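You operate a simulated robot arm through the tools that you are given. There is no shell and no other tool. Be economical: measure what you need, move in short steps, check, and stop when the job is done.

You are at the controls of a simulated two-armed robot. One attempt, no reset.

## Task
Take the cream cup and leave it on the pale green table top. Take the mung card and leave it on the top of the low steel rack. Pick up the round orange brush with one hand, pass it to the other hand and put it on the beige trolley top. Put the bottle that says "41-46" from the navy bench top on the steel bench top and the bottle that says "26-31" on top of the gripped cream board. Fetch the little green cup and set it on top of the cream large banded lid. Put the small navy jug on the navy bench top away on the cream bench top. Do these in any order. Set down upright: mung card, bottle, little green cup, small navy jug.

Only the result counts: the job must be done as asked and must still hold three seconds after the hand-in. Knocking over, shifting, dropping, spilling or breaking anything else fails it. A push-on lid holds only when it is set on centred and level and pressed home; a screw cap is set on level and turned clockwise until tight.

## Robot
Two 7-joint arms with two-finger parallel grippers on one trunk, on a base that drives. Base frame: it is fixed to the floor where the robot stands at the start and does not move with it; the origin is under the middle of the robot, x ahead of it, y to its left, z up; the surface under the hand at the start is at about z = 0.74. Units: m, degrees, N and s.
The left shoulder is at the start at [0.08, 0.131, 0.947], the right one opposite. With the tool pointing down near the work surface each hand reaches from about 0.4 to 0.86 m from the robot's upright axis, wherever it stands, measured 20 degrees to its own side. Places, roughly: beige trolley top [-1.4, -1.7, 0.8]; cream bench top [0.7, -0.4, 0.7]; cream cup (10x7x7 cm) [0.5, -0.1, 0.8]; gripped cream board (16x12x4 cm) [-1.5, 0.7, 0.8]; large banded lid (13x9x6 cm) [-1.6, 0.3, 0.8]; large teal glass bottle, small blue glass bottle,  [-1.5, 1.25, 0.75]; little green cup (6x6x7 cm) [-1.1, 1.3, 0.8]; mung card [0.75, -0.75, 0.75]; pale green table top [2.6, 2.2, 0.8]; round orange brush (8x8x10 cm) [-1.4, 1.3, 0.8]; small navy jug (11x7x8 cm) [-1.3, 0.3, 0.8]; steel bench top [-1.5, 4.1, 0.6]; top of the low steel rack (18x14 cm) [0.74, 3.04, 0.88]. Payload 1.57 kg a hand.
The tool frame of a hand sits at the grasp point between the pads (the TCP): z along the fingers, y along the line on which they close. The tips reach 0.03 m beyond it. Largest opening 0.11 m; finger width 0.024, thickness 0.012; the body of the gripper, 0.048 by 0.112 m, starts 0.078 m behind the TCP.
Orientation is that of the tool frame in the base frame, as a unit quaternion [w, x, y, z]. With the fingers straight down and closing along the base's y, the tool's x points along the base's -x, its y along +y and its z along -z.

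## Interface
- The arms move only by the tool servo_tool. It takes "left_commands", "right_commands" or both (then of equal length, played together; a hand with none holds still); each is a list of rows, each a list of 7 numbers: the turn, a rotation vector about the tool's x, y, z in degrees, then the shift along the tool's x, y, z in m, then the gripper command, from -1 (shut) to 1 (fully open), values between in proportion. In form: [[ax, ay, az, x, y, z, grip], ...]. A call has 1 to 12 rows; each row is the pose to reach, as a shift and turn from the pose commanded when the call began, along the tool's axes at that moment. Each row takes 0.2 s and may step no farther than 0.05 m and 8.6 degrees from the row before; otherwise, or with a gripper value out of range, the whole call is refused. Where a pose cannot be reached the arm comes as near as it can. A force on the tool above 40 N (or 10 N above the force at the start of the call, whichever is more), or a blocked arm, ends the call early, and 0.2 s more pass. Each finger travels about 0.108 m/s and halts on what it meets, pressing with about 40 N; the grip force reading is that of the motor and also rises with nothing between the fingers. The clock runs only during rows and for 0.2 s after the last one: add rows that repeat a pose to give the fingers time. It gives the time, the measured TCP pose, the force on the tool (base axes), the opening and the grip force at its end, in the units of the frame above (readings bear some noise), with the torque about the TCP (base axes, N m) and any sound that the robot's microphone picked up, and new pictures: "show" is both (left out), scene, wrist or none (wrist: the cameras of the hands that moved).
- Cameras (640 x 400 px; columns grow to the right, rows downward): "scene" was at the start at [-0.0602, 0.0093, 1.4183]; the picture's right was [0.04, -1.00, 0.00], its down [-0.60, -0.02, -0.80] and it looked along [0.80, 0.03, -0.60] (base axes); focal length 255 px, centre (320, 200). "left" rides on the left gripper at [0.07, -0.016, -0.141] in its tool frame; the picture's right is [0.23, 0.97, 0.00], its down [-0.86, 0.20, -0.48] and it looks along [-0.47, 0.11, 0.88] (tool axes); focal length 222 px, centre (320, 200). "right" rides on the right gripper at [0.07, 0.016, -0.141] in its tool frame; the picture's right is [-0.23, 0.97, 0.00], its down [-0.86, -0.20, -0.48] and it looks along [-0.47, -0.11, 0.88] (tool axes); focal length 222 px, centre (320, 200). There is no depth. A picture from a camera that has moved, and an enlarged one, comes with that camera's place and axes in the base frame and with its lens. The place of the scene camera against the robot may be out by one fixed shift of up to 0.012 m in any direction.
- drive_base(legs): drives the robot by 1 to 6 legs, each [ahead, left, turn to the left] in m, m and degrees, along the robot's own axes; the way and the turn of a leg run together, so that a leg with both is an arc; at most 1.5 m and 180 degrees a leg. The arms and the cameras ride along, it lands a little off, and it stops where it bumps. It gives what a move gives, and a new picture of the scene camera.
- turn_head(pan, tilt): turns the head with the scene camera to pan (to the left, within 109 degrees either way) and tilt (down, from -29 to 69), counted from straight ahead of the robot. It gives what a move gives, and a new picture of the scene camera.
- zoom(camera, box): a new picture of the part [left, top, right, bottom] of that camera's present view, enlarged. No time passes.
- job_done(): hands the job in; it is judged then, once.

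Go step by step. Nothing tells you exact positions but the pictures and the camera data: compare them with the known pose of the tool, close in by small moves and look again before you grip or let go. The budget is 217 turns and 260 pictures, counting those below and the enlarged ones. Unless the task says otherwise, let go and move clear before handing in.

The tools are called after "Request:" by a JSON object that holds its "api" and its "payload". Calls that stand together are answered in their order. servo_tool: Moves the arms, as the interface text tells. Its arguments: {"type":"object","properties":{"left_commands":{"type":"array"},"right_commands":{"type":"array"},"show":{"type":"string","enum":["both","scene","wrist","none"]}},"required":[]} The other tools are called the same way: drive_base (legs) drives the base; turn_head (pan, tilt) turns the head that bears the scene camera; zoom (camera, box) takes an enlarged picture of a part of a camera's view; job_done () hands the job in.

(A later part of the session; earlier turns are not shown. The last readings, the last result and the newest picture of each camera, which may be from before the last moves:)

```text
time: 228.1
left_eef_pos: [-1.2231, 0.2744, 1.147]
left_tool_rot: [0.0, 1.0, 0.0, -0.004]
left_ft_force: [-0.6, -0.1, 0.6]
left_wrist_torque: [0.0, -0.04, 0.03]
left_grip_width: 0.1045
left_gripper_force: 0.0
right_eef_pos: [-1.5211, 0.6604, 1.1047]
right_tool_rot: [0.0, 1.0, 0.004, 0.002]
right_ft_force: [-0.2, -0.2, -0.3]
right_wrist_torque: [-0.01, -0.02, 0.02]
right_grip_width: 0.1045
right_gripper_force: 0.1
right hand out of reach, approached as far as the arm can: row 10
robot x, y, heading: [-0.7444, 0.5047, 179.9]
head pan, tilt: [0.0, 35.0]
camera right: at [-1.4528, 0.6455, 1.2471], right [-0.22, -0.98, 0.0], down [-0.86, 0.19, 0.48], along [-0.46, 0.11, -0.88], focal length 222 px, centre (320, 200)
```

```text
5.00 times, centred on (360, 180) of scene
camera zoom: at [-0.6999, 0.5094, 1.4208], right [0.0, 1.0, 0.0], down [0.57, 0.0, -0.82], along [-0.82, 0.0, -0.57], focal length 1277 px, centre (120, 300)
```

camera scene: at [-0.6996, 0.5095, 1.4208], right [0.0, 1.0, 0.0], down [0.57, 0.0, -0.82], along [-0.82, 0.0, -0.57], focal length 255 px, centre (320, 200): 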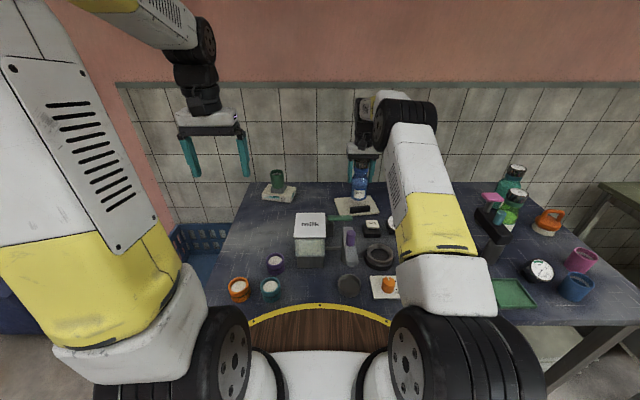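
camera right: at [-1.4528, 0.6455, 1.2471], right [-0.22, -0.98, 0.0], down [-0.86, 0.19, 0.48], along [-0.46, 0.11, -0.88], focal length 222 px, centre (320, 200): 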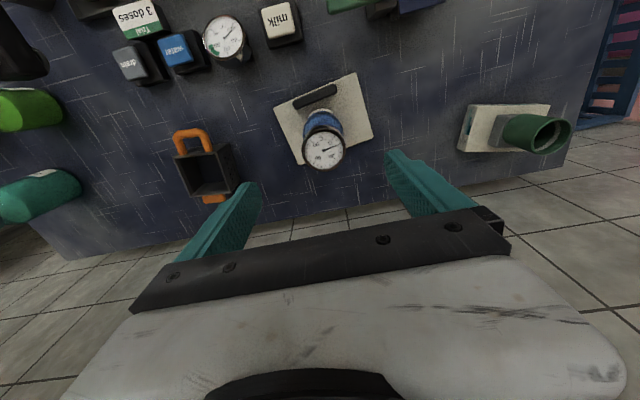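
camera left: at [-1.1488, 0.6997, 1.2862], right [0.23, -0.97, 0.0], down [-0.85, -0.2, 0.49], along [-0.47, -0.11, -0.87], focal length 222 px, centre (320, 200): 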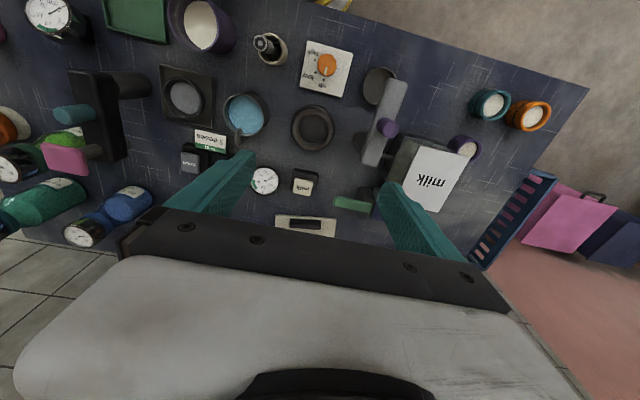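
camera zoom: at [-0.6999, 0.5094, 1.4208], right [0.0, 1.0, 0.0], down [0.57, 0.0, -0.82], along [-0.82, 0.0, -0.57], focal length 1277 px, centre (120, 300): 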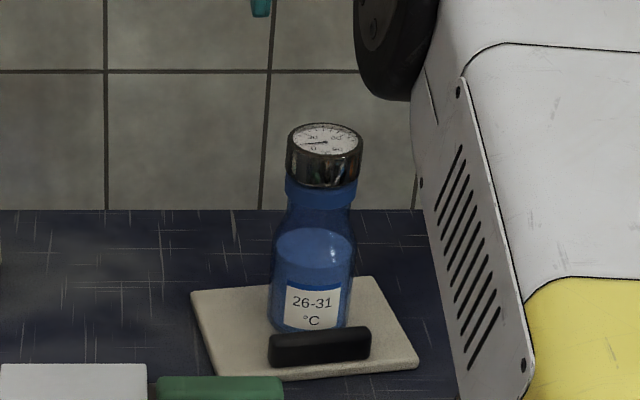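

The 26-31 bottle stands on the board. Now for the teal 41-46 bottle near [-1.52,1.24]: I draw the hand in a little, strafe right, and look.

Request:
{"api": "servo_tool", "payload": {"right_commands": [[0, 0, 0, 0.03, 0, -0.01, 0.9], [0, 0, 0, 0.06, 0, -0.02, 0.9]], "show": "none"}}

Request:
{"api": "drive_base", "payload": {"legs": [[0, -0.57, 0]]}}

Request:
{"api": "servo_tool", "payload": {"right_commands": [[0, 0, 0, 0, 0, 0, 0.9]], "show": "wrist"}}

```text
time: 228.7
left_eef_pos: [-1.2221, 0.2736, 1.1463]
left_tool_rot: [0.0, 1.0, -0.001, -0.005]
left_ft_force: [1.3, -1.1, 0.0]
left_wrist_torque: [0.01, 0.0, 0.01]
left_grip_width: 0.1046
left_gripper_force: 0.0
right_eef_pos: [-1.5045, 0.6603, 1.1417]
right_tool_rot: [0.0, 1.0, 0.003, 0.002]
right_ft_force: [-0.4, -0.2, -0.1]
right_wrist_torque: [-0.04, -0.01, -0.02]
right_grip_width: 0.1044
right_gripper_force: 0.1
right hand out of reach, approached as far as the arm can: row 1, 2
robot x, y, heading: [-0.7441, 0.5052, 179.6]
head pan, tilt: [0.0, 35.0]
```

```text
time: 232.0
left_eef_pos: [-1.22, 0.8485, 1.1456]
left_tool_rot: [0.0, 1.0, -0.002, -0.004]
left_ft_force: [0.7, 0.1, -0.3]
left_wrist_torque: [-0.01, 0.0, 0.01]
left_grip_width: 0.1046
left_gripper_force: 0.0
right_eef_pos: [-1.5009, 1.2339, 1.1409]
right_tool_rot: [0.0, 1.0, 0.002, 0.002]
right_ft_force: [-0.9, 0.3, -1.0]
right_wrist_torque: [-0.01, 0.0, 0.0]
right_grip_width: 0.1046
right_gripper_force: 0.1
robot x, y, heading: [-0.7419, 1.0773, 179.6]
head pan, tilt: [0.0, 35.0]
camera scene: at [-0.697, 1.0828, 1.4208], right [0.01, 1.0, 0.0], down [0.57, 0.0, -0.82], along [-0.82, 0.0, -0.57], focal length 255 px, centre (320, 200)
```

scene: 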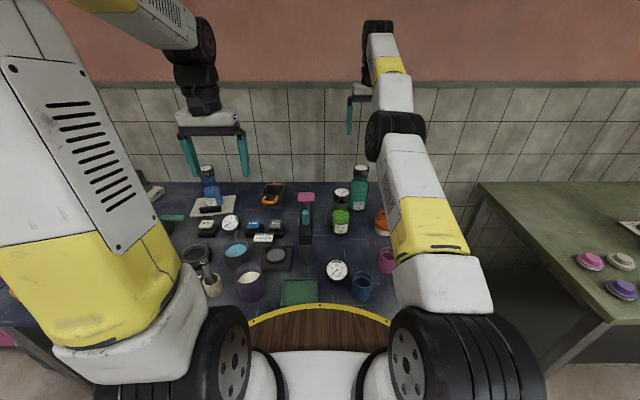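

```text
time: 232.4
left_eef_pos: [-1.2196, 0.8488, 1.1452]
left_tool_rot: [0.0, 1.0, -0.003, -0.004]
left_ft_force: [0.6, 0.1, 0.3]
left_wrist_torque: [-0.01, 0.03, -0.02]
left_grip_width: 0.1041
left_gripper_force: 0.1
right_eef_pos: [-1.5021, 1.2346, 1.1414]
right_tool_rot: [0.0, 1.0, 0.002, 0.002]
right_ft_force: [0.0, 0.1, 0.7]
right_wrist_torque: [-0.01, 0.02, 0.0]
right_grip_width: 0.1043
right_gripper_force: 0.1
robot x, y, heading: [-0.7406, 1.0749, 179.5]
head pan, tilt: [0.0, 35.0]
camera right: at [-1.4329, 1.219, 1.2832], right [-0.22, -0.97, 0.0], down [-0.86, 0.2, 0.48], along [-0.46, 0.11, -0.88], focal length 222 px, centre (320, 200)
```

right: 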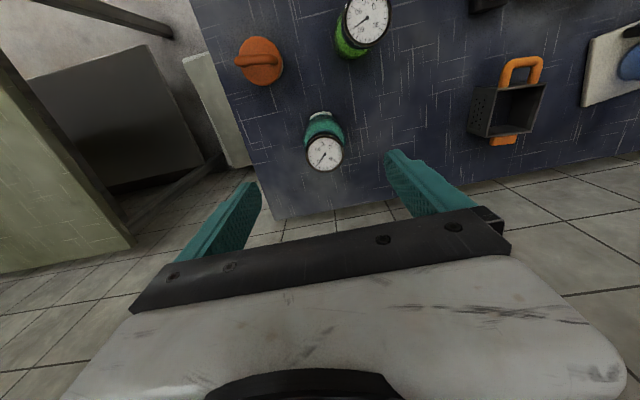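

Teal cap centre about [-1.525,1.236]. I lower slightly and check how the arm follows (it was near a reach limit).

Request:
{"api": "servo_tool", "payload": {"right_commands": [[0, 0, 0, 0, 0, 0.02, 0.9], [0, 0, 0, 0, 0, 0.04, 0.9], [0, 0, 0, 0, 0, 0.06, 0.9], [0, 0, 0, 0, 0, 0.06, 0.9]], "show": "wrist"}}

```text
time: 233.4
left_eef_pos: [-1.2189, 0.8481, 1.1463]
left_tool_rot: [0.0, 1.0, -0.002, -0.004]
left_ft_force: [-0.6, 0.0, 1.0]
left_wrist_torque: [0.01, 0.01, 0.01]
left_grip_width: 0.1046
left_gripper_force: 0.1
right_eef_pos: [-1.5225, 1.2337, 1.088]
right_tool_rot: [0.0, 1.0, 0.002, 0.003]
right_ft_force: [1.0, 0.2, 0.0]
right_wrist_torque: [-0.01, 0.01, 0.04]
right_grip_width: 0.1044
right_gripper_force: 0.1
right hand out of reach, approached as far as the arm can: row 1, 2, 3, 4
robot x, y, heading: [-0.7403, 1.0756, 179.7]
head pan, tilt: [0.0, 35.0]
camera right: at [-1.453, 1.2184, 1.2301], right [-0.22, -0.97, 0.0], down [-0.86, 0.2, 0.47], along [-0.46, 0.11, -0.88], focal length 222 px, centre (320, 200)
```

right: 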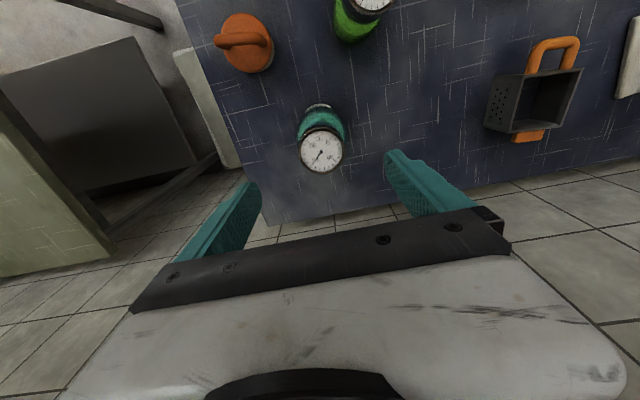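

Request:
{"api": "servo_tool", "payload": {"right_commands": [[0, 0, 0, 0, 0, 0.02, 0.9], [0, 0, 0, 0, 0, 0.045, 0.9], [0, 0, 0, 0, 0, 0.055, 0.9], [0, 0, 0, 0, 0, 0.055, 0.9]], "show": "wrist"}}

```text
time: 234.4
left_eef_pos: [-1.2199, 0.8491, 1.1456]
left_tool_rot: [0.001, 1.0, -0.003, -0.004]
left_ft_force: [0.6, -0.1, -0.6]
left_wrist_torque: [-0.01, -0.02, 0.02]
left_grip_width: 0.1047
left_gripper_force: 0.1
right_eef_pos: [-1.5375, 1.2363, 1.0388]
right_tool_rot: [0.0, 1.0, 0.003, 0.002]
right_ft_force: [1.0, -0.2, 0.2]
right_wrist_torque: [0.02, 0.01, 0.0]
right_grip_width: 0.1043
right_gripper_force: 0.1
right hand out of reach, approached as far as the arm can: row 1, 2, 3, 4
robot x, y, heading: [-0.741, 1.076, 179.8]
head pan, tilt: [0.0, 35.0]
camera right: at [-1.468, 1.2196, 1.1797], right [-0.22, -0.97, 0.0], down [-0.86, 0.2, 0.47], along [-0.46, 0.11, -0.88], focal length 222 px, centre (320, 200)
```

right: 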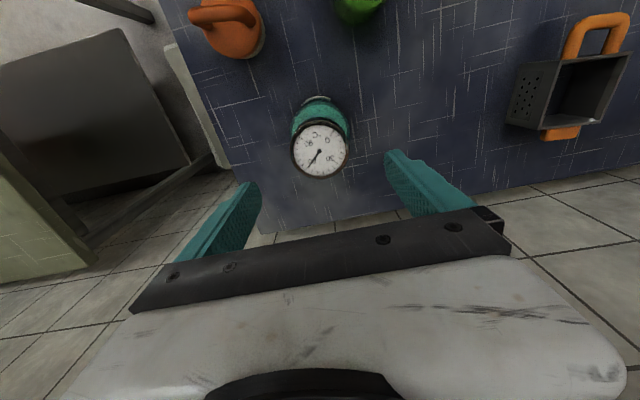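

Request:
{"api": "servo_tool", "payload": {"right_commands": [[0, 0, 0, 0.02, 0, 0, 0.9], [0, 0, 0, 0.04, 0, 0, 0.9], [0, 0, 0, 0.04, 0, 0, 0.9]], "show": "none"}}

```text
time: 235.2
left_eef_pos: [-1.2193, 0.8483, 1.1455]
left_tool_rot: [0.0, 1.0, -0.003, -0.004]
left_ft_force: [0.2, -0.4, 0.6]
left_wrist_torque: [-0.02, -0.02, 0.02]
left_grip_width: 0.1046
left_gripper_force: 0.0
right_eef_pos: [-1.5348, 1.234, 1.0468]
right_tool_rot: [0.0, 1.0, 0.003, 0.002]
right_ft_force: [0.4, 0.5, 0.8]
right_wrist_torque: [0.0, -0.01, -0.02]
right_grip_width: 0.1045
right_gripper_force: 0.0
right hand out of reach, approached as far as the arm can: row 1, 2, 3
robot x, y, heading: [-0.7418, 1.0746, 179.7]
head pan, tilt: [0.0, 35.0]
```

Request:
{"api": "servo_tool", "payload": {"right_commands": [[0, 0, 0, 0.03, 0, 0, 0.9], [0, 0, 0, 0.06, 0, 0, 0.9], [0, 0, 0, 0.06, 0, 0, 0.9]], "show": "none"}}

```text
time: 236.0
left_eef_pos: [-1.2185, 0.8491, 1.1467]
left_tool_rot: [-0.001, 1.0, -0.003, -0.004]
left_ft_force: [-0.6, -0.4, 0.3]
left_wrist_torque: [0.01, -0.01, 0.01]
left_grip_width: 0.1046
left_gripper_force: 0.0
right_eef_pos: [-1.5301, 1.2342, 1.0605]
right_tool_rot: [0.0, 1.0, 0.002, 0.002]
right_ft_force: [0.4, 0.0, -0.7]
right_wrist_torque: [0.06, -0.01, 0.02]
right_grip_width: 0.1044
right_gripper_force: 0.0
right hand out of reach, approached as far as the arm can: row 1, 2, 3
robot x, y, heading: [-0.7406, 1.0765, 179.9]
head pan, tilt: [0.0, 35.0]
```

The arm seems to be locked with a straight elbow. I pull it well back toward the robot to free it.

Request:
{"api": "servo_tool", "payload": {"right_commands": [[0, 0, 0, 0.04, 0, -0.01, 0.9], [0, 0, 0, 0.08, 0, -0.01, 0.9], [0, 0, 0, 0.12, 0, -0.01, 0.9], [0, 0, 0, 0.16, 0, -0.01, 0.9], [0, 0, 0, 0.2, 0, -0.01, 0.9], [0, 0, 0, 0.2, 0, -0.01, 0.9]], "show": "scene"}}

```text
time: 237.4
left_eef_pos: [-1.2193, 0.8489, 1.1461]
left_tool_rot: [0.001, 1.0, -0.002, -0.005]
left_ft_force: [0.9, -0.5, -0.7]
left_wrist_torque: [-0.01, 0.0, -0.01]
left_grip_width: 0.1048
left_gripper_force: 0.0
right_eef_pos: [-1.5073, 1.2385, 1.1247]
right_tool_rot: [0.001, 1.0, 0.003, 0.003]
right_ft_force: [-1.1, 0.0, 0.0]
right_wrist_torque: [-0.01, 0.02, 0.01]
right_grip_width: 0.1046
right_gripper_force: 0.0
right hand out of reach, approached as far as the arm can: row 1, 2, 3, 4, 5, 6
robot x, y, heading: [-0.7413, 1.0738, 179.7]
head pan, tilt: [0.0, 35.0]
camera scene: at [-0.6971, 1.0828, 1.4208], right [0.01, 1.0, 0.0], down [0.57, 0.0, -0.82], along [-0.82, 0.0, -0.57], focal length 255 px, centre (320, 200)
```

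scene: 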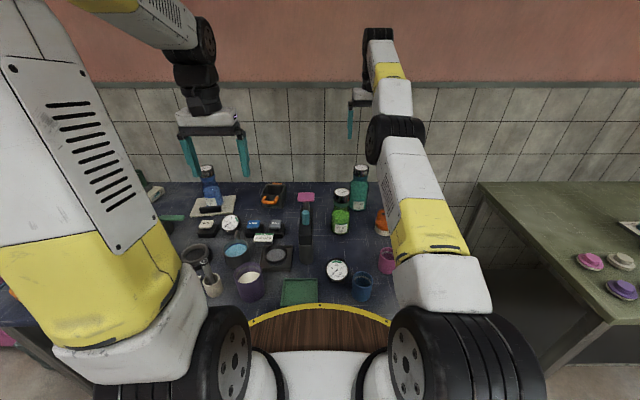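

Request:
{"api": "servo_tool", "payload": {"right_commands": [[0, 0, 0, 0.03, 0.02, -0.03, 0.9], [0, 0, 0, 0.06, 0.04, -0.06, 0.9], [0, 0, 0, 0.06, 0.06, -0.09, 0.9], [0, 0, 0, 0.06, 0.08, -0.12, 0.9], [0, 0, 0, 0.06, 0.1, -0.15, 0.9], [0, 0, 0, 0.06, 0.12, -0.18, 0.9], [0, 0, 0, 0.06, 0.12, -0.18, 0.9], [0, 0, 0, 0.06, 0.12, -0.18, 0.9]], "show": "none"}}

```text
time: 239.2
left_eef_pos: [-1.2202, 0.8474, 1.1466]
left_tool_rot: [0.0, 1.0, -0.003, -0.004]
left_ft_force: [-1.0, -0.5, 0.1]
left_wrist_torque: [0.01, -0.01, 0.0]
left_grip_width: 0.1045
left_gripper_force: 0.0
right_eef_pos: [-1.426, 1.1291, 1.2656]
right_tool_rot: [-0.005, 1.0, 0.006, 0.004]
right_ft_force: [0.2, 0.5, 0.0]
right_wrist_torque: [0.0, 0.01, 0.0]
right_grip_width: 0.1044
right_gripper_force: 0.0
right hand out of reach, approached as far as the arm can: row 1, 2, 5, 6, 7, 8
robot x, y, heading: [-0.7415, 1.0771, 179.5]
head pan, tilt: [0.0, 35.0]
```

Request:
{"api": "servo_tool", "payload": {"right_commands": [[0, 0, 0, 0.04, 0, 0.02, 0.9], [0, 0, 0, 0.08, 0, 0.04, 0.9], [0, 0, 0, 0.12, 0, 0.06, 0.9], [0, 0, 0, 0.12, 0, 0.06, 0.9]], "show": "scene"}}

```text
time: 240.2
left_eef_pos: [-1.2214, 0.849, 1.1456]
left_tool_rot: [0.0, 1.0, -0.002, -0.003]
left_ft_force: [0.4, -0.4, 0.1]
left_wrist_torque: [0.02, 0.02, 0.01]
left_grip_width: 0.1045
left_gripper_force: 0.2
right_eef_pos: [-1.3057, 1.1258, 1.2054]
right_tool_rot: [0.0, 1.0, 0.002, 0.001]
right_ft_force: [-0.1, -0.5, 0.3]
right_wrist_torque: [-0.01, 0.0, -0.02]
right_grip_width: 0.1044
right_gripper_force: 0.1
robot x, y, heading: [-0.7406, 1.0762, 179.8]
head pan, tilt: [0.0, 35.0]
camera scene: at [-0.6968, 1.0829, 1.4208], right [0.01, 1.0, 0.0], down [0.57, 0.0, -0.82], along [-0.82, 0.0, -0.57], focal length 255 px, centre (320, 200)
```

scene: 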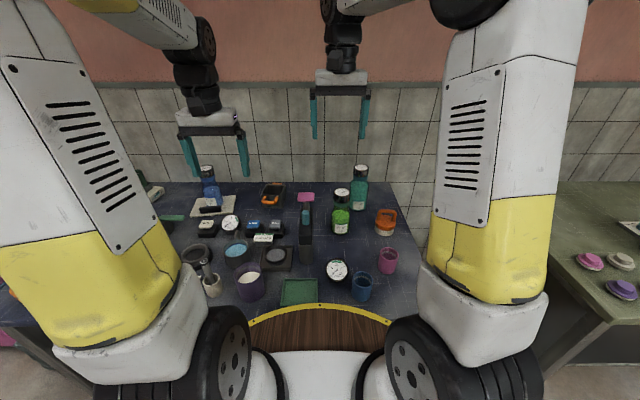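

Freed. Now I approach the teal bottle again along an arc that stays inside reach.

Request:
{"api": "servo_tool", "payload": {"right_commands": [[0, 0, 0, -0.031, -0.027, 0.021, 0.9], [0, 0, 0, -0.062, -0.054, 0.042, 0.9], [0, 0, 0, -0.093, -0.082, 0.064, 0.9], [0, 0, 0, -0.124, -0.109, 0.085, 0.9], [0, 0, 0, -0.15, -0.109, 0.115, 0.9], [0, 0, 0, -0.175, -0.109, 0.145, 0.9], [0, 0, 0, -0.2, -0.109, 0.175, 0.9], [0, 0, 0, -0.215, -0.109, 0.19, 0.9], [0, 0, 0, -0.215, -0.109, 0.19, 0.9]]}}

Request:
{"api": "zoom", "payload": {"camera": "scene", "box": [310, 130, 420, 240]}}

```text
time: 242.2
left_eef_pos: [-1.2201, 0.8484, 1.1458]
left_tool_rot: [0.0, 1.0, -0.003, -0.005]
left_ft_force: [-0.2, -0.5, 0.4]
left_wrist_torque: [0.02, 0.01, 0.02]
left_grip_width: 0.1044
left_gripper_force: 0.0
right_eef_pos: [-1.521, 1.2331, 1.0156]
right_tool_rot: [0.0, 1.0, 0.001, 0.002]
right_ft_force: [0.2, 0.3, 0.2]
right_wrist_torque: [0.0, 0.03, -0.02]
right_grip_width: 0.1047
right_gripper_force: 0.0
robot x, y, heading: [-0.7412, 1.0794, 179.8]
head pan, tilt: [0.0, 35.0]
camera scene: at [-0.6971, 1.0828, 1.4208], right [0.01, 1.0, 0.0], down [0.57, 0.0, -0.82], along [-0.82, 0.0, -0.57], focal length 255 px, centre (320, 200)
camera right: at [-1.4516, 1.2169, 1.1566], right [-0.22, -0.97, 0.0], down [-0.86, 0.2, 0.47], along [-0.46, 0.11, -0.88], focal length 222 px, centre (320, 200)
```

scene: 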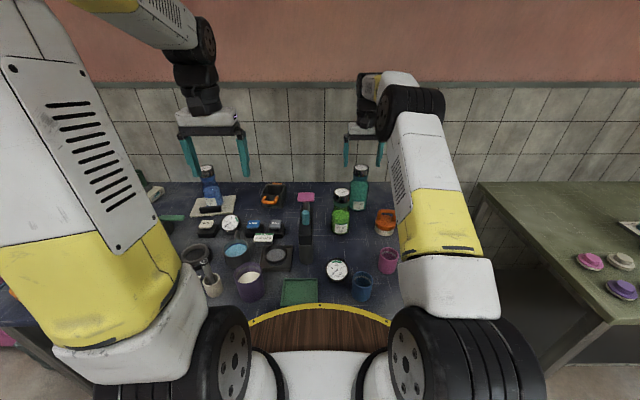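
right: 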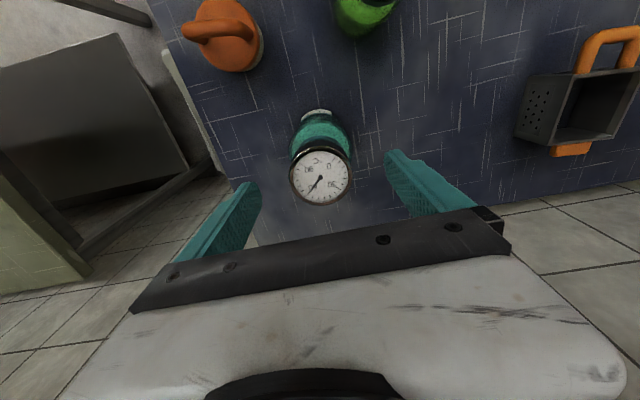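

```text
3.64 times, centred on (365, 185) of scene
camera zoom: at [-0.6971, 1.0828, 1.4208], right [0.01, 1.0, 0.0], down [0.57, 0.0, -0.82], along [-0.82, 0.0, -0.57], focal length 929 px, centre (156, 254)
```

zoom: 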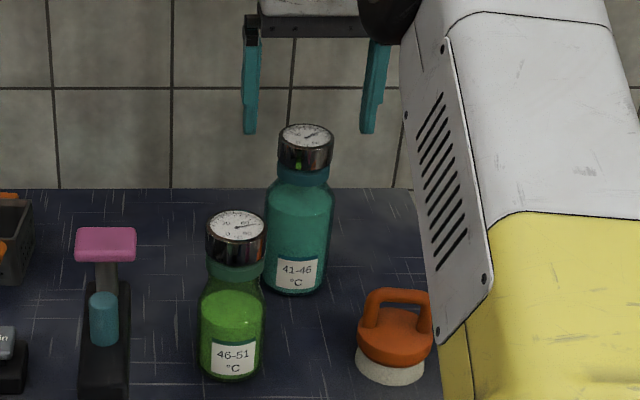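

Aligned over the teal cap. I descend to z≈0.948 and grip the cap.

Request:
{"api": "servo_tool", "payload": {"right_commands": [[0, 0, 0, -0.003, 0, 0.02, 0.9], [0, 0, 0, -0.003, 0, 0.04, 0.9], [0, 0, 0, -0.003, 0, 0.06, 0.9], [0, 0, 0, -0.003, 0, 0.067, 0.9], [0, 0, 0, -0.003, 0, 0.067, 0.4], [0, 0, 0, -0.003, 0, 0.067, 0], [0, 0, 0, -0.003, 0, 0.067, -0.5], [0, 0, 0, -0.003, 0, 0.067, -1], [0, 0, 0, -0.003, 0, 0.067, -1]]}}

Request:
{"api": "zoom", "payload": {"camera": "scene", "box": [310, 130, 420, 240]}}

```text
time: 244.2
left_eef_pos: [-1.2186, 0.8479, 1.1462]
left_tool_rot: [-0.001, 1.0, -0.003, -0.004]
left_ft_force: [0.9, -0.2, -0.7]
left_wrist_torque: [-0.01, 0.02, -0.01]
left_grip_width: 0.1047
left_gripper_force: 0.1
right_eef_pos: [-1.5244, 1.2323, 0.9517]
right_tool_rot: [0.0, 1.0, 0.002, -0.001]
right_ft_force: [-0.3, -0.3, 34.2]
right_wrist_torque: [-0.13, -0.21, 0.12]
right_grip_width: 0.0552
right_gripper_force: 39.9
robot x, y, heading: [-0.7435, 1.0764, 179.8]
head pan, tilt: [0.0, 35.0]
camera scene: at [-0.6958, 1.0826, 1.4208], right [0.01, 1.0, 0.0], down [0.57, 0.0, -0.82], along [-0.82, 0.0, -0.57], focal length 255 px, centre (320, 200)
camera right: at [-1.454, 1.2175, 1.0929], right [-0.22, -0.97, 0.0], down [-0.85, 0.2, 0.48], along [-0.47, 0.11, -0.88], focal length 222 px, centre (320, 200)
```

scene: 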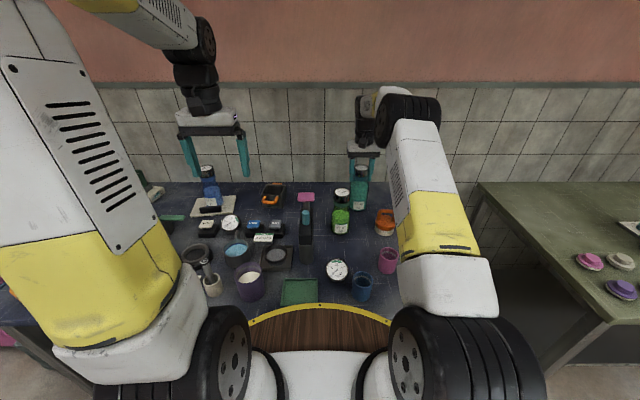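
right: 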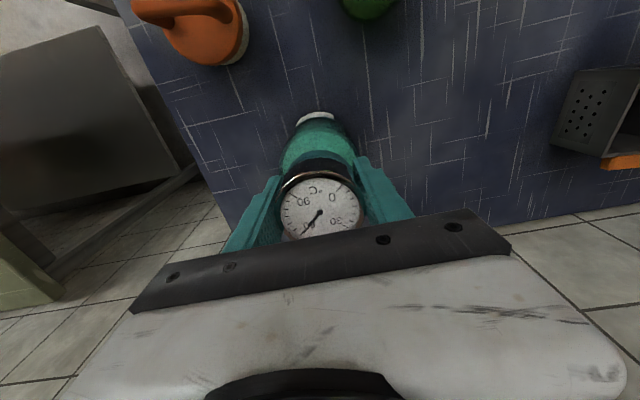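

```text
3.64 times, centred on (365, 185) of scene
camera zoom: at [-0.6958, 1.0826, 1.4208], right [0.01, 1.0, 0.0], down [0.57, 0.0, -0.82], along [-0.82, 0.0, -0.57], focal length 929 px, centre (156, 254)
```

zoom: 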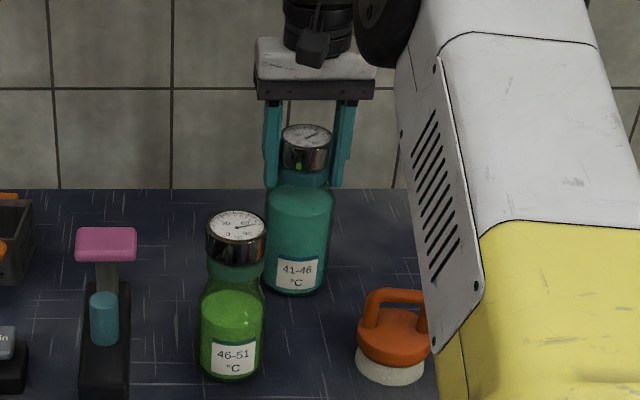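

Gripped on the cap. I lift and pull back in an arc.

Request:
{"api": "servo_tool", "payload": {"right_commands": [[0, 0, 0, 0, 0, -0.015, -1], [0, 0, 0, 0, 0, -0.04, -1], [0, 0, 0, 0.0, 0, -0.07, -1], [0, 0, 0, 0.035, 0, -0.095, -1], [0, 0, 0, 0.07, 0, -0.12, -1], [0, 0, 0, 0.105, 0, -0.145, -1], [0, 0, 0, 0.14, 0, -0.17, -1], [0, 0, 0, 0.17, 0, -0.19, -1], [0, 0, 0, 0.19, 0, -0.2, -1]]}}

```text
time: 246.2
left_eef_pos: [-1.2199, 0.848, 1.1463]
left_tool_rot: [-0.001, 1.0, -0.003, -0.004]
left_ft_force: [-0.5, 0.2, -0.3]
left_wrist_torque: [-0.02, -0.03, 0.01]
left_grip_width: 0.1044
left_gripper_force: 0.0
right_eef_pos: [-1.3334, 1.2349, 1.15]
right_tool_rot: [0.0, 1.0, 0.003, 0.002]
right_ft_force: [0.1, -0.5, -5.6]
right_wrist_torque: [0.0, -0.01, -0.03]
right_grip_width: 0.0554
right_gripper_force: 40.6
robot x, y, heading: [-0.7406, 1.0773, 180.0]
head pan, tilt: [0.0, 35.0]
camera scene: at [-0.6974, 1.0829, 1.4208], right [0.01, 1.0, 0.0], down [0.57, 0.0, -0.82], along [-0.82, 0.0, -0.57], focal length 255 px, centre (320, 200)
camera right: at [-1.2649, 1.2194, 1.2914], right [-0.22, -0.97, 0.0], down [-0.86, 0.2, 0.47], along [-0.46, 0.11, -0.88], focal length 222 px, centre (320, 200)
```

scene: 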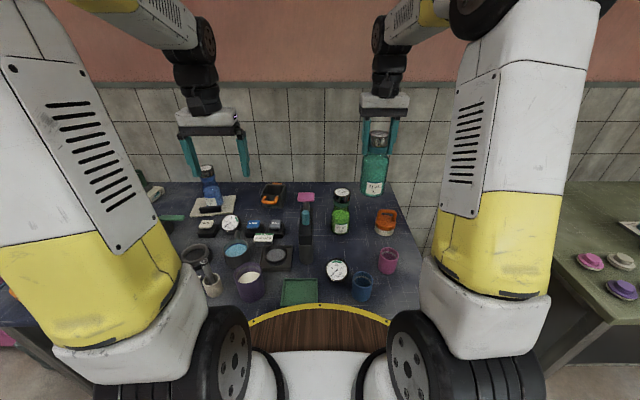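
right: 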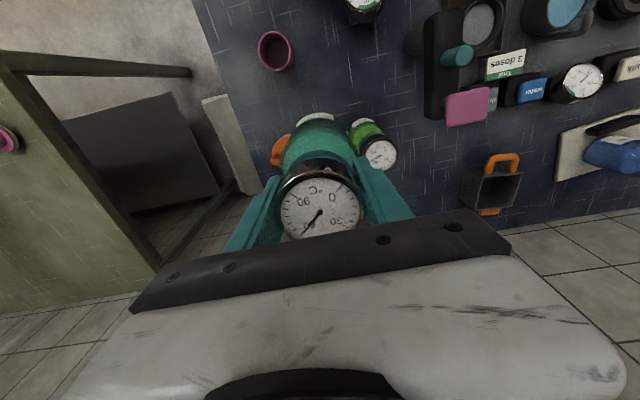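

Bottle held. I back away and drive along +y to look for the steel bench near [-1.5,4.1].

Request:
{"api": "drive_base", "payload": {"legs": [[-0.3, 0, 0], [0, -1.5, 0], [0, -0.9, 0]]}}

Request:
{"api": "turn_head", "payload": {"pan": -40, "tilt": 30}}

```text
time: 259.7
left_eef_pos: [-0.9112, 3.2609, 1.1461]
left_tool_rot: [0.0, 1.0, 0.0, -0.003]
left_ft_force: [0.2, 0.0, 0.2]
left_wrist_torque: [-0.04, 0.0, 0.04]
left_grip_width: 0.1044
left_gripper_force: 0.0
right_eef_pos: [-1.0284, 3.6463, 1.1502]
right_tool_rot: [0.001, 1.0, 0.005, 0.002]
right_ft_force: [-0.4, 0.3, -4.7]
right_wrist_torque: [-0.03, 0.02, 0.01]
right_grip_width: 0.0551
right_gripper_force: 39.6
robot x, y, heading: [-0.4323, 3.4921, 180.0]
head pan, tilt: [0.0, 35.0]
camera scene: at [-0.3901, 3.4973, 1.4208], right [0.0, 1.0, 0.0], down [0.57, 0.0, -0.82], along [-0.82, 0.0, -0.57], focal length 255 px, centre (320, 200)
```

scene: 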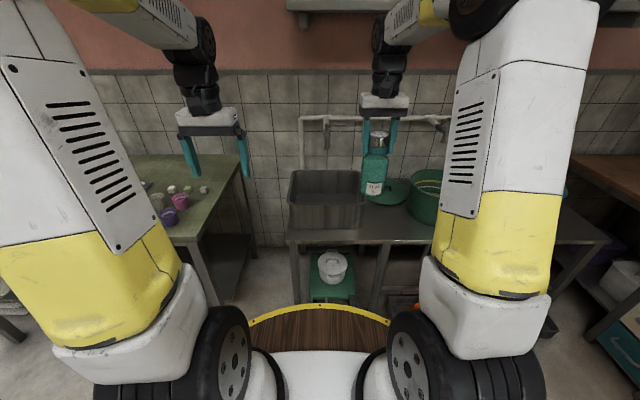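

```text
time: 260.8
left_eef_pos: [-0.9117, 3.2606, 1.1458]
left_tool_rot: [0.0, 1.0, 0.001, -0.004]
left_ft_force: [-0.4, 0.0, -0.3]
left_wrist_torque: [0.01, 0.0, 0.0]
left_grip_width: 0.1043
left_gripper_force: 0.1
right_eef_pos: [-1.0283, 3.646, 1.1499]
right_tool_rot: [0.0, 1.0, 0.004, 0.001]
right_ft_force: [0.1, -0.1, -6.2]
right_wrist_torque: [0.05, 0.01, 0.0]
right_grip_width: 0.0551
right_gripper_force: 39.9
robot x, y, heading: [-0.4337, 3.4915, 180.2]
head pan, tilt: [-40.0, 30.0]
camera scene: at [-0.3714, 3.5554, 1.4286], right [0.64, 0.77, 0.0], down [0.38, -0.32, -0.87], along [-0.66, 0.56, -0.5], focal length 255 px, centre (320, 200)
```

scene: 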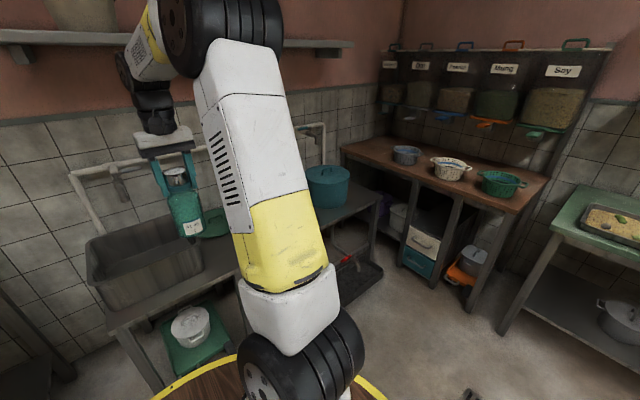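

The steel bench with sink basin, lid and green pots is ahead. I move further along it and look for free space.

Request:
{"api": "drive_base", "payload": {"legs": [[0, -0.35, 0]]}}

Request:
{"api": "turn_head", "payload": {"pan": 0, "tilt": 38}}

Request:
{"api": "zoom", "payload": {"camera": "scene", "box": [220, 120, 480, 280]}}

```text
time: 263.0
left_eef_pos: [-0.9128, 3.6145, 1.1461]
left_tool_rot: [0.0, 1.0, -0.002, -0.005]
left_ft_force: [-0.2, -0.5, -0.5]
left_wrist_torque: [-0.03, 0.02, 0.03]
left_grip_width: 0.1047
left_gripper_force: 0.0
right_eef_pos: [-1.0266, 3.9988, 1.1491]
right_tool_rot: [0.0, 1.0, 0.003, 0.001]
right_ft_force: [-0.6, 0.3, -6.3]
right_wrist_torque: [0.01, -0.03, -0.01]
right_grip_width: 0.0549
right_gripper_force: 39.8
robot x, y, heading: [-0.4332, 3.8407, 179.7]
head pan, tilt: [-40.0, 30.0]
camera scene: at [-0.3705, 3.9059, 1.4286], right [0.65, 0.76, 0.0], down [0.38, -0.32, -0.87], along [-0.66, 0.56, -0.5], focal length 255 px, centre (320, 200)
```

scene: 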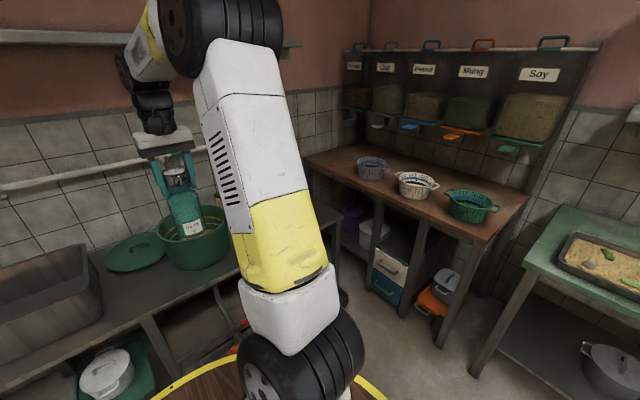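

```text
time: 264.1
left_eef_pos: [-0.912, 3.6126, 1.1456]
left_tool_rot: [0.0, 1.0, -0.002, -0.005]
left_ft_force: [0.2, 0.4, -0.3]
left_wrist_torque: [0.0, -0.04, 0.0]
left_grip_width: 0.1044
left_gripper_force: 0.1
right_eef_pos: [-1.0263, 3.9997, 1.1488]
right_tool_rot: [0.0, 1.0, 0.003, 0.001]
right_ft_force: [0.4, -0.3, -6.0]
right_wrist_torque: [-0.01, -0.02, 0.0]
right_grip_width: 0.0554
right_gripper_force: 39.9
robot x, y, heading: [-0.4291, 3.8409, 179.7]
head pan, tilt: [0.0, 38.0]
camera scene: at [-0.3877, 3.848, 1.4163], right [0.0, 1.0, 0.0], down [0.62, 0.0, -0.79], along [-0.79, 0.0, -0.62], focal length 255 px, centre (320, 200)
```

scene: 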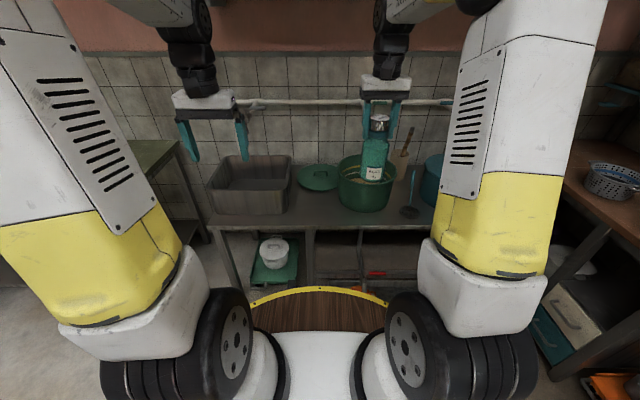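

```text
2.46 times, centred on (350, 200) of scene
camera zoom: at [-0.3877, 3.848, 1.4163], right [0.0, 1.0, 0.0], down [0.62, 0.0, -0.79], along [-0.79, 0.0, -0.62], focal length 629 px, centre (246, 200)
```

zoom: 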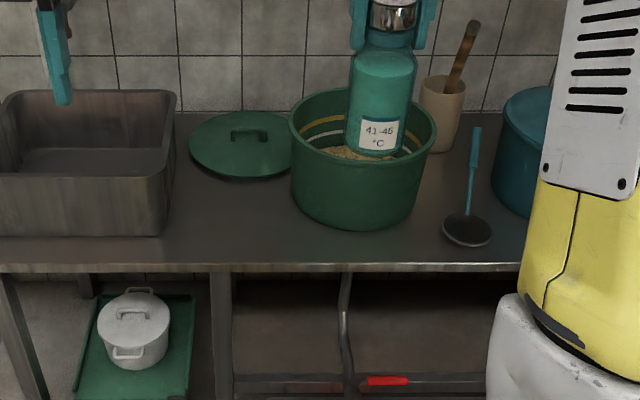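

Free steel surface is between the basin and the green pot, about [-1.34,3.81]. I drive there.

Request:
{"api": "drive_base", "payload": {"legs": [[0.0, 0.185, 0.3], [0.28, 0, 0]]}}

Request:
{"api": "servo_tool", "payload": {"right_commands": [[0, 0, 0, 0, 0, 0.04, -1], [0, 0, 0, 0, 0, 0.08, -1], [0, 0, 0, 0, 0, 0.12, -1]]}}

Request:
{"api": "zoom", "payload": {"camera": "scene", "box": [260, 130, 460, 290]}}

```text
time: 267.2
left_eef_pos: [-1.1913, 3.4264, 1.1468]
left_tool_rot: [0.0, 1.0, 0.002, -0.004]
left_ft_force: [-0.1, 0.2, 0.2]
left_wrist_torque: [-0.01, 0.0, -0.02]
left_grip_width: 0.1044
left_gripper_force: 0.0
right_eef_pos: [-1.3102, 3.8109, 1.1501]
right_tool_rot: [0.0, 1.0, 0.008, 0.002]
right_ft_force: [-0.2, 0.5, -6.7]
right_wrist_torque: [-0.02, -0.01, 0.02]
right_grip_width: 0.055
right_gripper_force: 40.2
robot x, y, heading: [-0.7143, 3.6598, -179.6]
head pan, tilt: [0.0, 38.0]
camera scene: at [-0.67, 3.6664, 1.4162], right [-0.01, 1.0, 0.0], down [0.62, 0.0, -0.79], along [-0.79, 0.0, -0.62], focal length 255 px, centre (320, 200)
```

scene: 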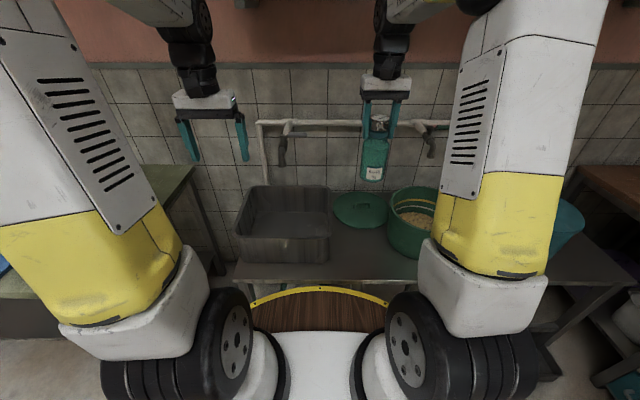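

```text
time: 268.0
left_eef_pos: [-1.1913, 3.426, 1.146]
left_tool_rot: [0.0, 1.0, 0.003, -0.004]
left_ft_force: [0.4, -0.1, 0.4]
left_wrist_torque: [-0.03, 0.02, 0.04]
left_grip_width: 0.1045
left_gripper_force: 0.0
right_eef_pos: [-1.3117, 3.8116, 1.0301]
right_tool_rot: [-0.001, 1.0, 0.008, 0.001]
right_ft_force: [-0.4, 0.7, -6.2]
right_wrist_torque: [-0.01, -0.02, -0.01]
right_grip_width: 0.0549
right_gripper_force: 39.9
robot x, y, heading: [-0.7182, 3.6595, -179.8]
head pan, tilt: [0.0, 38.0]
camera scene: at [-0.6699, 3.6664, 1.4162], right [-0.01, 1.0, 0.0], down [0.62, 0.0, -0.79], along [-0.79, 0.0, -0.62], focal length 255 px, centre (320, 200)
camera right: at [-1.2425, 3.7971, 1.1709], right [-0.21, -0.98, 0.0], down [-0.86, 0.19, 0.48], along [-0.46, 0.1, -0.88], focal length 222 px, centre (320, 200)
```

scene: 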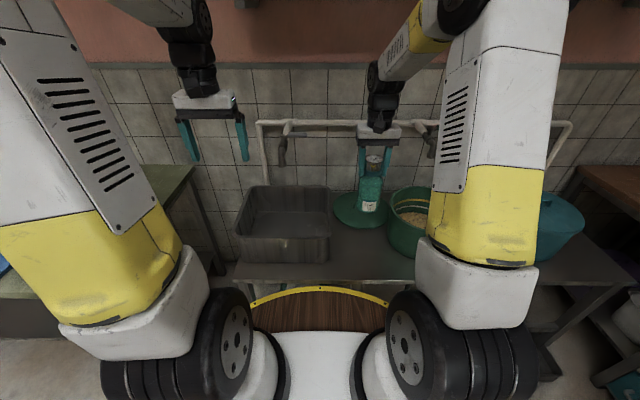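
right: 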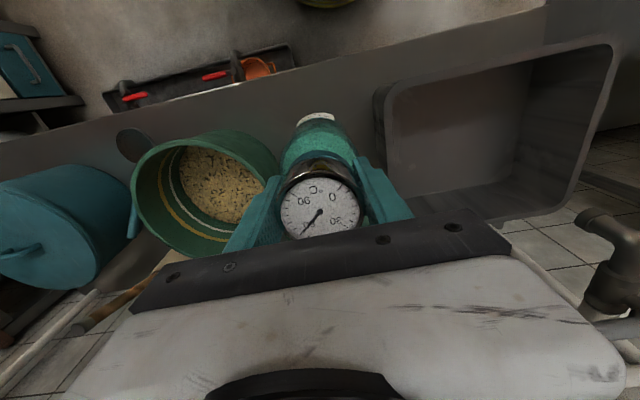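

```text
2.50 times, centred on (360, 210) of scene
camera zoom: at [-0.6699, 3.6664, 1.4162], right [-0.01, 1.0, 0.0], down [0.62, 0.0, -0.79], along [-0.79, 0.0, -0.62], focal length 638 px, centre (220, 175)
```

zoom: 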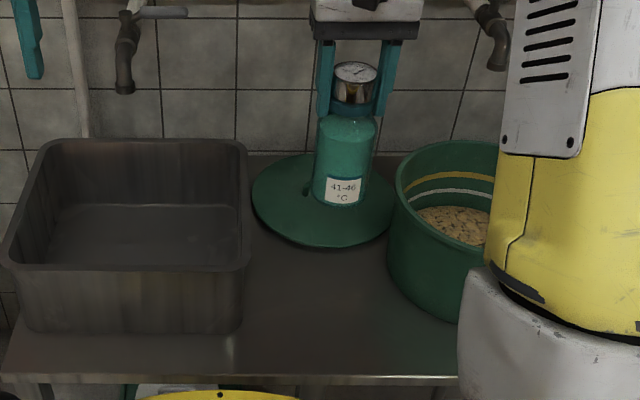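

I lower toward [-1.33,3.825] between basin and pot.

Request:
{"api": "servo_tool", "payload": {"right_commands": [[0, 0, 0, -0.01, -0.006, 0.04, -1], [0, 0, 0, -0.02, -0.013, 0.08, -1], [0, 0, 0, -0.02, -0.013, 0.12, -1], [0, 0, 0, -0.02, -0.013, 0.16, -1], [0, 0, 0, -0.02, -0.013, 0.19, -1], [0, 0, 0, -0.02, -0.013, 0.21, -1], [0, 0, 0, -0.02, -0.013, 0.21, -1]]}}

Request:
{"api": "zoom", "payload": {"camera": "scene", "box": [300, 160, 440, 290]}}

```text
time: 269.6
left_eef_pos: [-1.1922, 3.4265, 1.1466]
left_tool_rot: [0.0, 1.0, 0.003, -0.004]
left_ft_force: [0.5, 0.6, -0.1]
left_wrist_torque: [-0.01, -0.04, 0.0]
left_grip_width: 0.1047
left_gripper_force: 0.0
right_eef_pos: [-1.3309, 3.8228, 0.8183]
right_tool_rot: [0.0, 1.0, 0.008, 0.002]
right_ft_force: [-0.3, 0.5, -6.1]
right_wrist_torque: [-0.01, 0.03, -0.01]
right_grip_width: 0.0548
right_gripper_force: 39.8
robot x, y, heading: [-0.7161, 3.6567, -179.5]
head pan, tilt: [0.0, 38.0]
camera scene: at [-0.6702, 3.6664, 1.4163], right [-0.01, 1.0, 0.0], down [0.62, 0.0, -0.79], along [-0.79, 0.0, -0.62], focal length 255 px, centre (320, 200)
camera right: at [-1.2615, 3.8085, 0.9609], right [-0.21, -0.98, 0.0], down [-0.86, 0.19, 0.47], along [-0.46, 0.1, -0.88], focal length 222 px, centre (320, 200)
```

scene: 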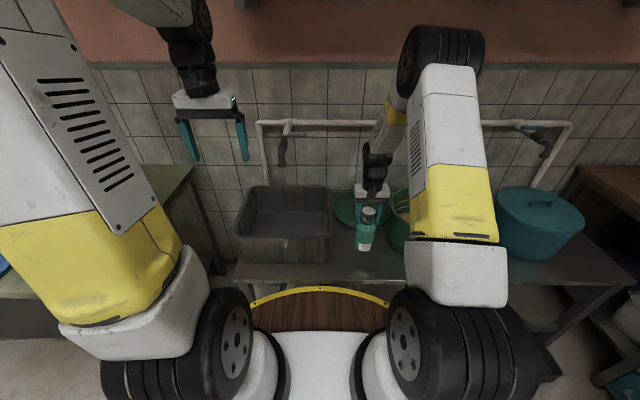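
right: 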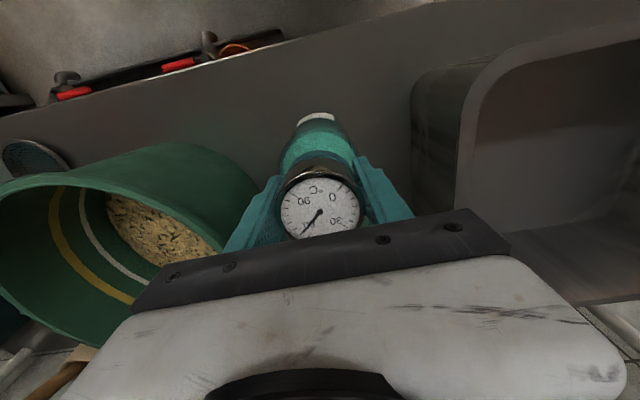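

```text
3.08 times, centred on (370, 225) of scene
camera zoom: at [-0.6702, 3.6664, 1.4163], right [-0.01, 1.0, 0.0], down [0.62, 0.0, -0.79], along [-0.79, 0.0, -0.62], focal length 786 px, centre (166, 123)
```

zoom: 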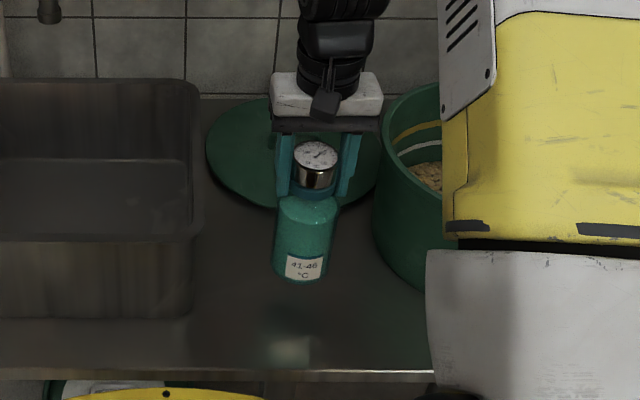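

Request:
{"api": "servo_tool", "payload": {"right_commands": [[0, 0, 0, 0, 0, 0.012, -1], [0, 0, 0, 0, 0, 0.02, -1], [0, 0, 0, 0, 0, 0.025, -1], [0, 0, 0, 0, 0, 0.029, -1], [0, 0, 0, 0, 0, 0.032, -1], [0, 0, 0, 0, 0, 0.032, -1]], "show": "none"}}

Request:
{"api": "zoom", "payload": {"camera": "scene", "box": [300, 160, 440, 290]}}

```text
time: 271.0
left_eef_pos: [-1.1921, 3.4265, 1.1462]
left_tool_rot: [0.0, 1.0, 0.002, -0.005]
left_ft_force: [0.2, -1.0, -0.2]
left_wrist_torque: [-0.03, 0.03, -0.02]
left_grip_width: 0.1045
left_gripper_force: 0.1
right_eef_pos: [-1.3306, 3.8248, 0.788]
right_tool_rot: [-0.001, 1.0, 0.008, 0.002]
right_ft_force: [-0.3, -0.8, -5.4]
right_wrist_torque: [0.04, -0.01, -0.04]
right_grip_width: 0.0553
right_gripper_force: 39.8
robot x, y, heading: [-0.7155, 3.6608, -179.7]
head pan, tilt: [0.0, 38.0]
```

```text
3.08 times, centred on (370, 225) of scene
camera zoom: at [-0.6702, 3.6664, 1.4163], right [-0.01, 1.0, 0.0], down [0.62, 0.0, -0.79], along [-0.79, 0.0, -0.62], focal length 786 px, centre (166, 123)
```

zoom: 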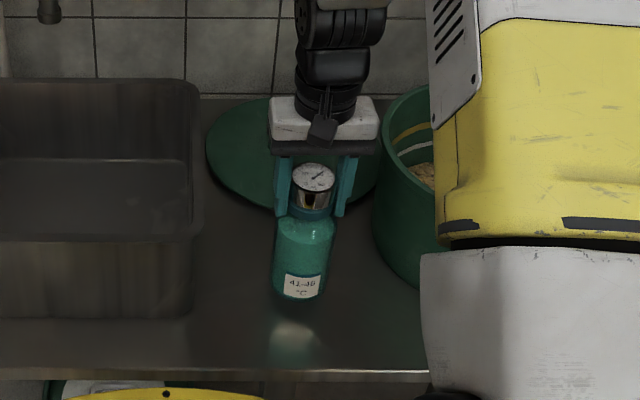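

Request:
{"api": "servo_tool", "payload": {"right_commands": [[0, 0, 0, 0, 0, 0.005, -1], [0, 0, 0, 0, 0, 0.009, -1], [0, 0, 0, 0, 0, 0.012, -1], [0, 0, 0, 0, 0, 0.014, -1], [0, 0, 0, 0, 0, 0.014, -1]], "show": "none"}}

```text
time: 272.2
left_eef_pos: [-1.1917, 3.4272, 1.1458]
left_tool_rot: [0.0, 1.0, 0.002, -0.004]
left_ft_force: [1.1, 0.4, 0.4]
left_wrist_torque: [0.0, 0.04, 0.05]
left_grip_width: 0.1043
left_gripper_force: 0.1
right_eef_pos: [-1.3287, 3.8235, 0.7733]
right_tool_rot: [-0.001, 1.0, 0.007, 0.003]
right_ft_force: [0.1, 0.4, -5.8]
right_wrist_torque: [-0.01, 0.0, 0.0]
right_grip_width: 0.0553
right_gripper_force: 40.4
robot x, y, heading: [-0.7141, 3.6597, -179.8]
head pan, tilt: [0.0, 38.0]
```

Request:
{"api": "servo_tool", "payload": {"right_commands": [[0, 0, 0, 0, 0, 0.003, -1], [0, 0, 0, 0, 0, 0.006, -1], [0, 0, 0, 0, 0, 0.008, -1], [0, 0, 0, 0, 0, 0.01, -1], [0, 0, 0, 0, 0, 0.01, -1]], "show": "none"}}

Request:
{"api": "zoom", "payload": {"camera": "scene", "box": [300, 160, 440, 290]}}

```text
time: 272.8
left_eef_pos: [-1.1917, 3.426, 1.1463]
left_tool_rot: [0.0, 1.0, 0.003, -0.004]
left_ft_force: [0.5, 0.0, -0.3]
left_wrist_torque: [0.01, 0.02, -0.01]
left_grip_width: 0.1047
left_gripper_force: 0.0
right_eef_pos: [-1.33, 3.8243, 0.7719]
right_tool_rot: [0.0, 1.0, 0.007, 0.001]
right_ft_force: [6.7, -0.2, 15.0]
right_wrist_torque: [0.02, -0.32, -0.04]
right_grip_width: 0.055
right_gripper_force: 39.8
robot x, y, heading: [-0.7167, 3.6608, -179.7]
head pan, tilt: [0.0, 38.0]
stopped in row 3 (right hand): the force on the tool passed its limit at 47 N (the readings are from after the stop); the commanded pose is now the measured one
```

```text
3.08 times, centred on (370, 225) of scene
camera zoom: at [-0.669, 3.6662, 1.4162], right [-0.01, 1.0, 0.0], down [0.62, 0.0, -0.79], along [-0.79, 0.0, -0.62], focal length 786 px, centre (166, 123)
```

zoom: 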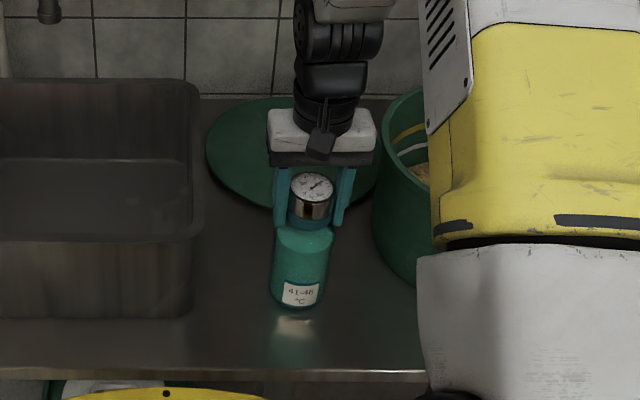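

Contact. I release gently and rise straight up.

Request:
{"api": "servo_tool", "payload": {"right_commands": [[0, 0, 0, 0, 0, -0.001, -1], [0, 0, 0, 0, 0, -0.001, -0.2], [0, 0, 0, 0, 0, -0.001, 0.3], [0, 0, 0, 0, 0, -0.001, 0.8], [0, 0, 0, 0, 0, -0.001, 0.8], [0, 0, 0, 0, 0, -0.03, 0.8], [0, 0, 0, 0, 0, -0.07, 0.8], [0, 0, 0, 0, 0, -0.115, 0.8], [0, 0, 0, 0, 0, -0.16, 0.8], [0, 0, 0, 0, 0, -0.205, 0.8], [0, 0, 0, 0.03, 0, -0.24, 0.8], [0, 0, 0, 0.06, 0, -0.27, 0.8]], "show": "scene"}}

Request:
{"api": "zoom", "payload": {"camera": "scene", "box": [300, 160, 440, 290]}}

```text
time: 275.4
left_eef_pos: [-1.1911, 3.4273, 1.1454]
left_tool_rot: [0.0, 1.0, 0.003, -0.003]
left_ft_force: [-0.6, 0.2, 0.2]
left_wrist_torque: [0.01, -0.03, -0.01]
left_grip_width: 0.1043
left_gripper_force: 0.0
right_eef_pos: [-1.2722, 3.8237, 1.039]
right_tool_rot: [0.0, 1.0, 0.008, 0.003]
right_ft_force: [-0.3, -0.3, -0.9]
right_wrist_torque: [-0.02, -0.04, -0.02]
right_grip_width: 0.099
right_gripper_force: 0.1
robot x, y, heading: [-0.7168, 3.6607, -179.7]
head pan, tilt: [0.0, 38.0]
camera scene: at [-0.6703, 3.6664, 1.4163], right [-0.01, 1.0, 0.0], down [0.62, 0.0, -0.79], along [-0.79, 0.0, -0.62], focal length 255 px, centre (320, 200)
```

scene: 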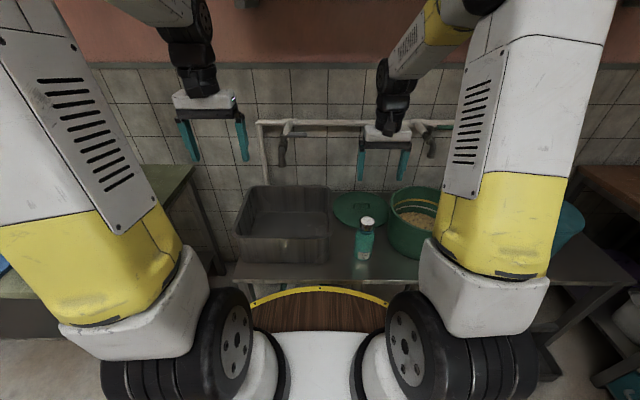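

```text
3.08 times, centred on (370, 225) of scene
camera zoom: at [-0.6703, 3.6664, 1.4163], right [-0.01, 1.0, 0.0], down [0.62, 0.0, -0.79], along [-0.79, 0.0, -0.62], focal length 786 px, centre (166, 123)
```

zoom: 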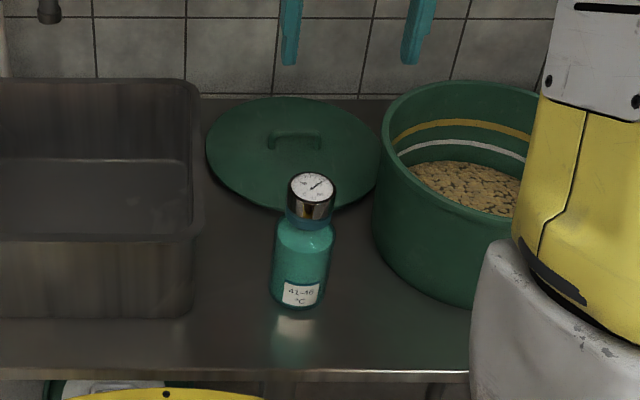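

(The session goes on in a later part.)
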